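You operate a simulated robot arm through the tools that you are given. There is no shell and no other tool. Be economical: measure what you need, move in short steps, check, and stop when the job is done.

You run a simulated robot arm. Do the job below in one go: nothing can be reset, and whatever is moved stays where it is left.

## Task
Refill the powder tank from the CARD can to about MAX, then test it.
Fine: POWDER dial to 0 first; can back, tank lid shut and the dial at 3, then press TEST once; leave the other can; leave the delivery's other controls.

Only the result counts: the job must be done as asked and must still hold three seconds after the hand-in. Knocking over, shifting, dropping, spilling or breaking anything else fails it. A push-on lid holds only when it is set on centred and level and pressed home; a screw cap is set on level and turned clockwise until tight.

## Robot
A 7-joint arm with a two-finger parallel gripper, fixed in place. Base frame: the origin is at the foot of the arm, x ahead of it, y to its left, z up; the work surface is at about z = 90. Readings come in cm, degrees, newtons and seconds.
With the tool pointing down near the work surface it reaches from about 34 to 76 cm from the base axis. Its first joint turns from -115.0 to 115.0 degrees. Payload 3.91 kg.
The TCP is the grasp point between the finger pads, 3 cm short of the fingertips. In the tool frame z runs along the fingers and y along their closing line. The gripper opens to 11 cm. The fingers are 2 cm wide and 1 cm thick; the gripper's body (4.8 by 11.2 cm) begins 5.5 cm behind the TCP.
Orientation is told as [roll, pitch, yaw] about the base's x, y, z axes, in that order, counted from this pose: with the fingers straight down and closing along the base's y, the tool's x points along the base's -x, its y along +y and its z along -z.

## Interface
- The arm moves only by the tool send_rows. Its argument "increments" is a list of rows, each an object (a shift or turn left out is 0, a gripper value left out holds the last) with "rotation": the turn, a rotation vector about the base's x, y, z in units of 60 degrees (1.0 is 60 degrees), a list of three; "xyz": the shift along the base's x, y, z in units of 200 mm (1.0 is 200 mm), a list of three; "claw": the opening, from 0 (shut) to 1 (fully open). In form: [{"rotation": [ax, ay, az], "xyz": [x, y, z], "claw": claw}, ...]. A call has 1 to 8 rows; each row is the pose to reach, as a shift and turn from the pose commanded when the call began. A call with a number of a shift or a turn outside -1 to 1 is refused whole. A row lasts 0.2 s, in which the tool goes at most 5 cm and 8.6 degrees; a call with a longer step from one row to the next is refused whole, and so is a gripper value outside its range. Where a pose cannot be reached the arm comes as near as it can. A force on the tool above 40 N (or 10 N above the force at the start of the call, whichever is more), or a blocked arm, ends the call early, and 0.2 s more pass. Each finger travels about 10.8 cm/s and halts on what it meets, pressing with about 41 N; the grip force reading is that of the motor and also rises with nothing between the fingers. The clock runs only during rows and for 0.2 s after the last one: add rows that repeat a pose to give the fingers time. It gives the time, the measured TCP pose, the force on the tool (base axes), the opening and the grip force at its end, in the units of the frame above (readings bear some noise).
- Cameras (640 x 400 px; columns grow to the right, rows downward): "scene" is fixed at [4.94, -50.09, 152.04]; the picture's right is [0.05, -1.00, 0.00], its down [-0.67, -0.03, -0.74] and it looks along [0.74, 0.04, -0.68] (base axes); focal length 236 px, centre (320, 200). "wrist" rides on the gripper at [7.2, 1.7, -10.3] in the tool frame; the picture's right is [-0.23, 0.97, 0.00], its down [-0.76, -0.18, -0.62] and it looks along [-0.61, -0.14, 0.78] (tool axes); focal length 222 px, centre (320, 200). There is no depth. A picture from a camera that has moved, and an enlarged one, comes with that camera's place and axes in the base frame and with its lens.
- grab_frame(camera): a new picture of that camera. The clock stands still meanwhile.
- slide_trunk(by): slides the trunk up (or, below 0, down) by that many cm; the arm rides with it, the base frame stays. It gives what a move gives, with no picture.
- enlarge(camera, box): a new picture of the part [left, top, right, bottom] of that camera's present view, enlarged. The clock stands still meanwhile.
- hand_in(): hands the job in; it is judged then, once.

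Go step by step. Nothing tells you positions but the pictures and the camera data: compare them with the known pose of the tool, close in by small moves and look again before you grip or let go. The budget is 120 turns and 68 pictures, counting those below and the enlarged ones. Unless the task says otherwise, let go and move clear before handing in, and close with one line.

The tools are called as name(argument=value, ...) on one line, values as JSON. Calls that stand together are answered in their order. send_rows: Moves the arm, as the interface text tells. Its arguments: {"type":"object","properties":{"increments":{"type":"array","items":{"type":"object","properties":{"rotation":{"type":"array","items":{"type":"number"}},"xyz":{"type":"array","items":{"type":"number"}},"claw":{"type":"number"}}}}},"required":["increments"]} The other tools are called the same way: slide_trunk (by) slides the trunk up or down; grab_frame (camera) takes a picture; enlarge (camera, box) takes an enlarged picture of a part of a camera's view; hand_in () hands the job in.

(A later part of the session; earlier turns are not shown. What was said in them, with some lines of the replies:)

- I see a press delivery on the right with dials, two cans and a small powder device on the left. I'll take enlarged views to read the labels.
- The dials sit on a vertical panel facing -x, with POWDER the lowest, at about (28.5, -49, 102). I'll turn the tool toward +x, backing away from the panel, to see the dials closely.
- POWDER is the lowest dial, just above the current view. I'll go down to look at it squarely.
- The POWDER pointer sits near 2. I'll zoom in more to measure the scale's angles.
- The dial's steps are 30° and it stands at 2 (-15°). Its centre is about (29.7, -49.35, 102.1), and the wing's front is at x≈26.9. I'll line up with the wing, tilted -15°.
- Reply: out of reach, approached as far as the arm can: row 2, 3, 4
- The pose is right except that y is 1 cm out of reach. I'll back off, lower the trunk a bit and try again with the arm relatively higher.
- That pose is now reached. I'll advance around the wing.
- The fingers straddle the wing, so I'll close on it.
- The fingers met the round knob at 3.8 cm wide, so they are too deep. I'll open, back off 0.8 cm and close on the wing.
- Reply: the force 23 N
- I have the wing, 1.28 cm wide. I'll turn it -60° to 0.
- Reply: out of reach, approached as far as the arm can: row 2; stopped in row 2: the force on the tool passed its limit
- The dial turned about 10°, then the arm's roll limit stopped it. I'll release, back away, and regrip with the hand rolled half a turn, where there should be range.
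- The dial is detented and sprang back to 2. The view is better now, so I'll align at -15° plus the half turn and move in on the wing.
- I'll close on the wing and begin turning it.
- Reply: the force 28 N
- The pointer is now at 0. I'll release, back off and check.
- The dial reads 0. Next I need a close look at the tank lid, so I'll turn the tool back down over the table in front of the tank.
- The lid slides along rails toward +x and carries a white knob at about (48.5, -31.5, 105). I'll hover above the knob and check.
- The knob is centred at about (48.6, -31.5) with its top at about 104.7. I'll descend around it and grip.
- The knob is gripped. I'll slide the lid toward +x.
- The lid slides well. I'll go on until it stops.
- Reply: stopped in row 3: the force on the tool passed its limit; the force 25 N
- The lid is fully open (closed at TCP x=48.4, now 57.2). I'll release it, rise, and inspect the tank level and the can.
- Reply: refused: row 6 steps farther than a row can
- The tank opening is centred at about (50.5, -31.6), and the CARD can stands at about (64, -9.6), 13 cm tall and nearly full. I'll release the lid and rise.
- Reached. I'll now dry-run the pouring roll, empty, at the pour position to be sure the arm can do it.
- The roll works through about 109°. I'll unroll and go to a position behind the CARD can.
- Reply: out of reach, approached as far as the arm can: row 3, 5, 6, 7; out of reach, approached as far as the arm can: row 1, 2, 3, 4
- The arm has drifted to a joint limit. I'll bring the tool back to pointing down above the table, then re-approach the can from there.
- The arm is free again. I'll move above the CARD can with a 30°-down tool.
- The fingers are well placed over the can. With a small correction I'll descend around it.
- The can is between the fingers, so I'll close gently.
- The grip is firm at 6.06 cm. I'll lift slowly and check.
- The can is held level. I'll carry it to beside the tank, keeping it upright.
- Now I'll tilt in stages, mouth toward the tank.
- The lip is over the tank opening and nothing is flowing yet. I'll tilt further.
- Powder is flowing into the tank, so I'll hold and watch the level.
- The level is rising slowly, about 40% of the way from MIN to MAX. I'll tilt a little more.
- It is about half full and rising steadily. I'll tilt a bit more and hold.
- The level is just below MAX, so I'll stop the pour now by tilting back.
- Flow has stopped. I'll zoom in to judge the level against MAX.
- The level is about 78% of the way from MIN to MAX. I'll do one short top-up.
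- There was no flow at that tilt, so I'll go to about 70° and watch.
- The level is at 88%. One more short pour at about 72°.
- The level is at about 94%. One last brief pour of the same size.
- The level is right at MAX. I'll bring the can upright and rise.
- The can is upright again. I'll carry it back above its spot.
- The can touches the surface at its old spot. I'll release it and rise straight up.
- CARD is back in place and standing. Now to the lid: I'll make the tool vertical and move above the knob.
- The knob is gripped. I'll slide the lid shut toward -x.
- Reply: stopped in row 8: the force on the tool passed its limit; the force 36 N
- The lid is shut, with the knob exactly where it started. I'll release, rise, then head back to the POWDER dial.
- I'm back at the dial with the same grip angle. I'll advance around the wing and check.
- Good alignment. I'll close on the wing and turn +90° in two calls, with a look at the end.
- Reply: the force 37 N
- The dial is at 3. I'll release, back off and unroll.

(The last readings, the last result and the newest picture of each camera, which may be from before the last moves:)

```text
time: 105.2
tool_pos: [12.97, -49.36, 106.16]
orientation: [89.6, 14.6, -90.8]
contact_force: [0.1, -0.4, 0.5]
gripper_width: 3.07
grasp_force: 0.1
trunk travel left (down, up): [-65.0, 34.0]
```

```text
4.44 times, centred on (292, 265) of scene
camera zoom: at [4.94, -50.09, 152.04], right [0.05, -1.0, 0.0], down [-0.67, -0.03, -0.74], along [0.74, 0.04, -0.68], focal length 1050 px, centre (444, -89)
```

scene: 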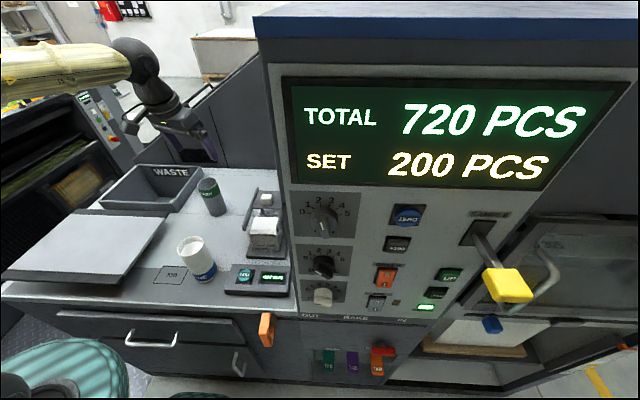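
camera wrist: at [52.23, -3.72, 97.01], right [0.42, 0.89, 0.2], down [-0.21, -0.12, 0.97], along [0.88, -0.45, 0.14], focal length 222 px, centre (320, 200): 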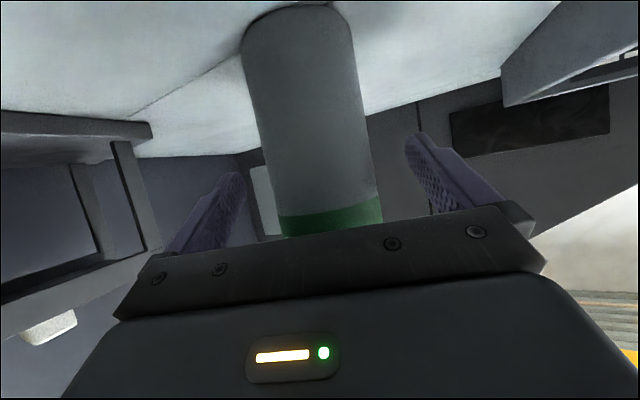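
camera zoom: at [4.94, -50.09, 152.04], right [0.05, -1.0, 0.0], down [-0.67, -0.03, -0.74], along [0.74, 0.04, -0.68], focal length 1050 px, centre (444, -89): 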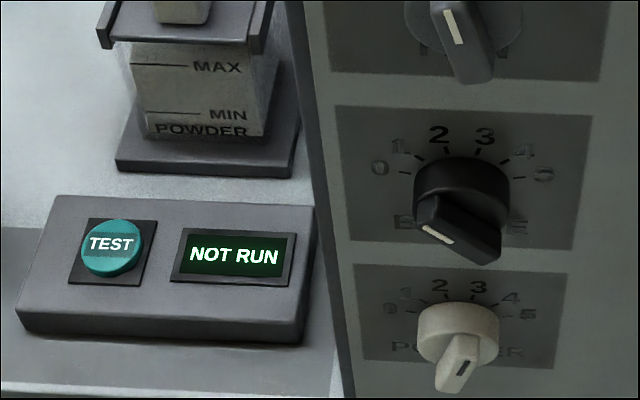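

The dial holds at 3. I'll turn the tool down, close the fingers and head for TEST at about (37.4, -28.0, 94.2).

send_rows(increments=[{"xyz": [0, 0.05, 0.1], "rotation": [-0.0835, 0.0641, 0.0835], "claw": 0}, {"xyz": [0, 0.1, 0.2], "rotation": [-0.167, 0.1282, 0.167], "claw": 0}, {"xyz": [0, 0.15, 0.35], "rotation": [-0.2505, 0.1923, 0.2505]}, {"xyz": [0, 0.2, 0.5], "rotation": [-0.334, 0.2565, 0.334]}, {"xyz": [0, 0.25, 0.65], "rotation": [-0.4175, 0.3206, 0.4175]}, {"xyz": [0, 0.3, 0.8], "rotation": [-0.501, 0.3848, 0.501]}, {"xyz": [0, 0.35, 0.9], "rotation": [-0.5845, 0.4489, 0.5845]}, {"xyz": [0, 0.4, 0.9], "rotation": [-0.668, 0.513, 0.668]}])

send_rows(increments=[{"xyz": [0, 0.1, 0], "rotation": [-0.0835, 0.0641, 0.0835]}, {"xyz": [0.1, 0.2, 0], "rotation": [-0.167, 0.1282, 0.167]}, {"xyz": [0.2, 0.3, 0], "rotation": [-0.2505, 0.1923, 0.2505]}, {"xyz": [0.35, 0.4, 0], "rotation": [-0.334, 0.2565, 0.334]}, {"xyz": [0.5, 0.5, 0], "rotation": [-0.4175, 0.3206, 0.4175]}, {"xyz": [0.65, 0.55, 0], "rotation": [-0.501, 0.3848, 0.501]}, {"xyz": [0.8, 0.6, 0], "rotation": [-0.5845, 0.4489, 0.5845]}, {"xyz": [0.95, 0.65, 0], "rotation": [-0.668, 0.513, 0.668]}])

```text
time: 107.0
tool_pos: [13.07, -41.26, 124.48]
orientation: [48.0, -12.8, -48.6]
contact_force: [0.3, 0.0, -0.3]
gripper_width: 0.0
grasp_force: 37.7
trunk travel left (down, up): [-65.0, 34.0]
```

```text
time: 108.8
tool_pos: [31.97, -28.28, 124.11]
orientation: [-0.4, -0.6, 0.3]
contact_force: [0.9, -0.6, 0.3]
gripper_width: 0.0
grasp_force: 37.7
trunk travel left (down, up): [-65.0, 34.0]
```

send_rows(increments=[{"xyz": [0.1, 0.01, -0.18]}, {"xyz": [0.2, 0.014, -0.38]}, {"xyz": [0.272, 0.014, -0.58]}, {"xyz": [0.272, 0.014, -0.78]}, {"xyz": [0.272, 0.014, -0.98]}, {"xyz": [0.272, 0.014, -1.0]}, {"xyz": [0.272, 0.014, -1.0]}])

enlarge(camera="scene", box=[200, 220, 312, 300])

```text
time: 110.4
tool_pos: [37.24, -28.19, 104.02]
orientation: [-0.3, -0.7, 0.2]
contact_force: [-0.6, 0.3, 0.5]
gripper_width: 0.0
grasp_force: 37.4
trunk travel left (down, up): [-65.0, 34.0]
```

```text
5.00 times, centred on (256, 260) of scene
camera zoom: at [4.94, -50.09, 152.04], right [0.05, -1.0, 0.0], down [-0.67, -0.03, -0.74], along [0.74, 0.04, -0.68], focal length 1181 px, centre (640, -100)
```

zoom: 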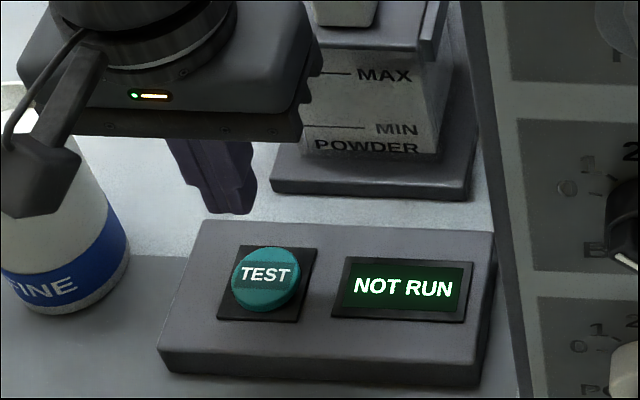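

I'm aligned over TEST. I'll press straight down gradually.

send_rows(increments=[{"xyz": [0.005, 0.005, -0.15]}, {"xyz": [0.005, 0.005, -0.29]}, {"xyz": [0.005, 0.005, -0.32]}, {"xyz": [0.005, 0.005, -0.335]}, {"xyz": [0.005, 0.005, -0.35]}, {"xyz": [0.005, 0.005, -0.365]}])

```text
time: 111.8
tool_pos: [37.53, -28.16, 97.1]
orientation: [-0.3, -0.7, 0.1]
contact_force: [0.6, -0.4, 0.2]
gripper_width: 0.0
grasp_force: 37.3
trunk travel left (down, up): [-65.0, 34.0]
```

send_rows(increments=[{"xyz": [0, 0, -0.012]}, {"xyz": [0, 0, -0.024]}, {"xyz": [0, 0, -0.036]}, {"xyz": [0, 0, -0.048]}])

enlarge(camera="scene", box=[200, 220, 312, 300])

```text
time: 112.8
tool_pos: [37.54, -28.05, 95.87]
orientation: [-0.4, -0.8, 0.2]
contact_force: [0.8, 2.0, 13.9]
gripper_width: 0.0
grasp_force: 37.5
trunk travel left (down, up): [-65.0, 34.0]
```

```text
5.00 times, centred on (256, 260) of scene
camera zoom: at [4.94, -50.09, 152.04], right [0.05, -1.0, 0.0], down [-0.67, -0.03, -0.74], along [0.74, 0.04, -0.68], focal length 1181 px, centre (640, -100)
```

zoom: 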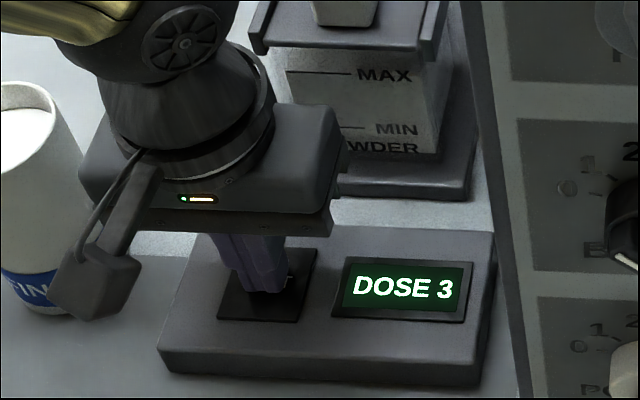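

The display shows "DOSE 3", so the press registered. I'll lift straight up and clear.

send_rows(increments=[{"xyz": [0, 0, 0.1]}, {"xyz": [0, 0, 0.3]}, {"xyz": [0, 0, 0.5]}, {"xyz": [0, 0, 0.7]}, {"xyz": [0, 0, 0.9]}, {"xyz": [-0.1, 0, 1.0]}])

grab_frame(camera="scene")

```text
time: 114.2
tool_pos: [35.43, -28.2, 115.77]
orientation: [-0.3, -0.8, 0.2]
contact_force: [-0.2, -0.4, -0.3]
gripper_width: 0.03
grasp_force: 37.5
trunk travel left (down, up): [-65.0, 34.0]
```

```text
2 pictures are left
```

scene: 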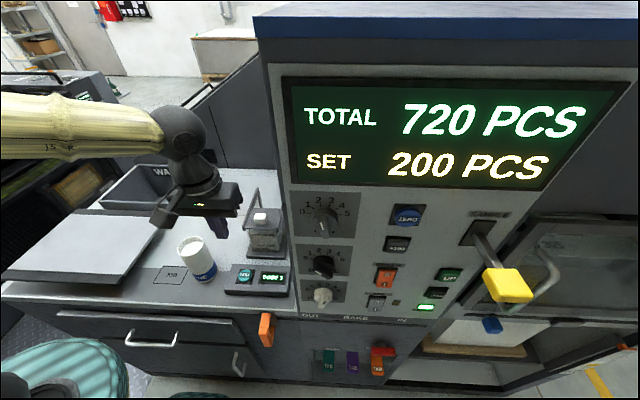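

The lid is shut, the dial is at 3, the test has run and the cans are standing, so I'm handing in.

hand_in()

```text
The job is handed in.
```

I filled the powder tank to the MAX line from the CARD can. The can is back in its place, the tank lid is shut, the POWDER dial is at 3, and one press of TEST shows "DOSE 3".
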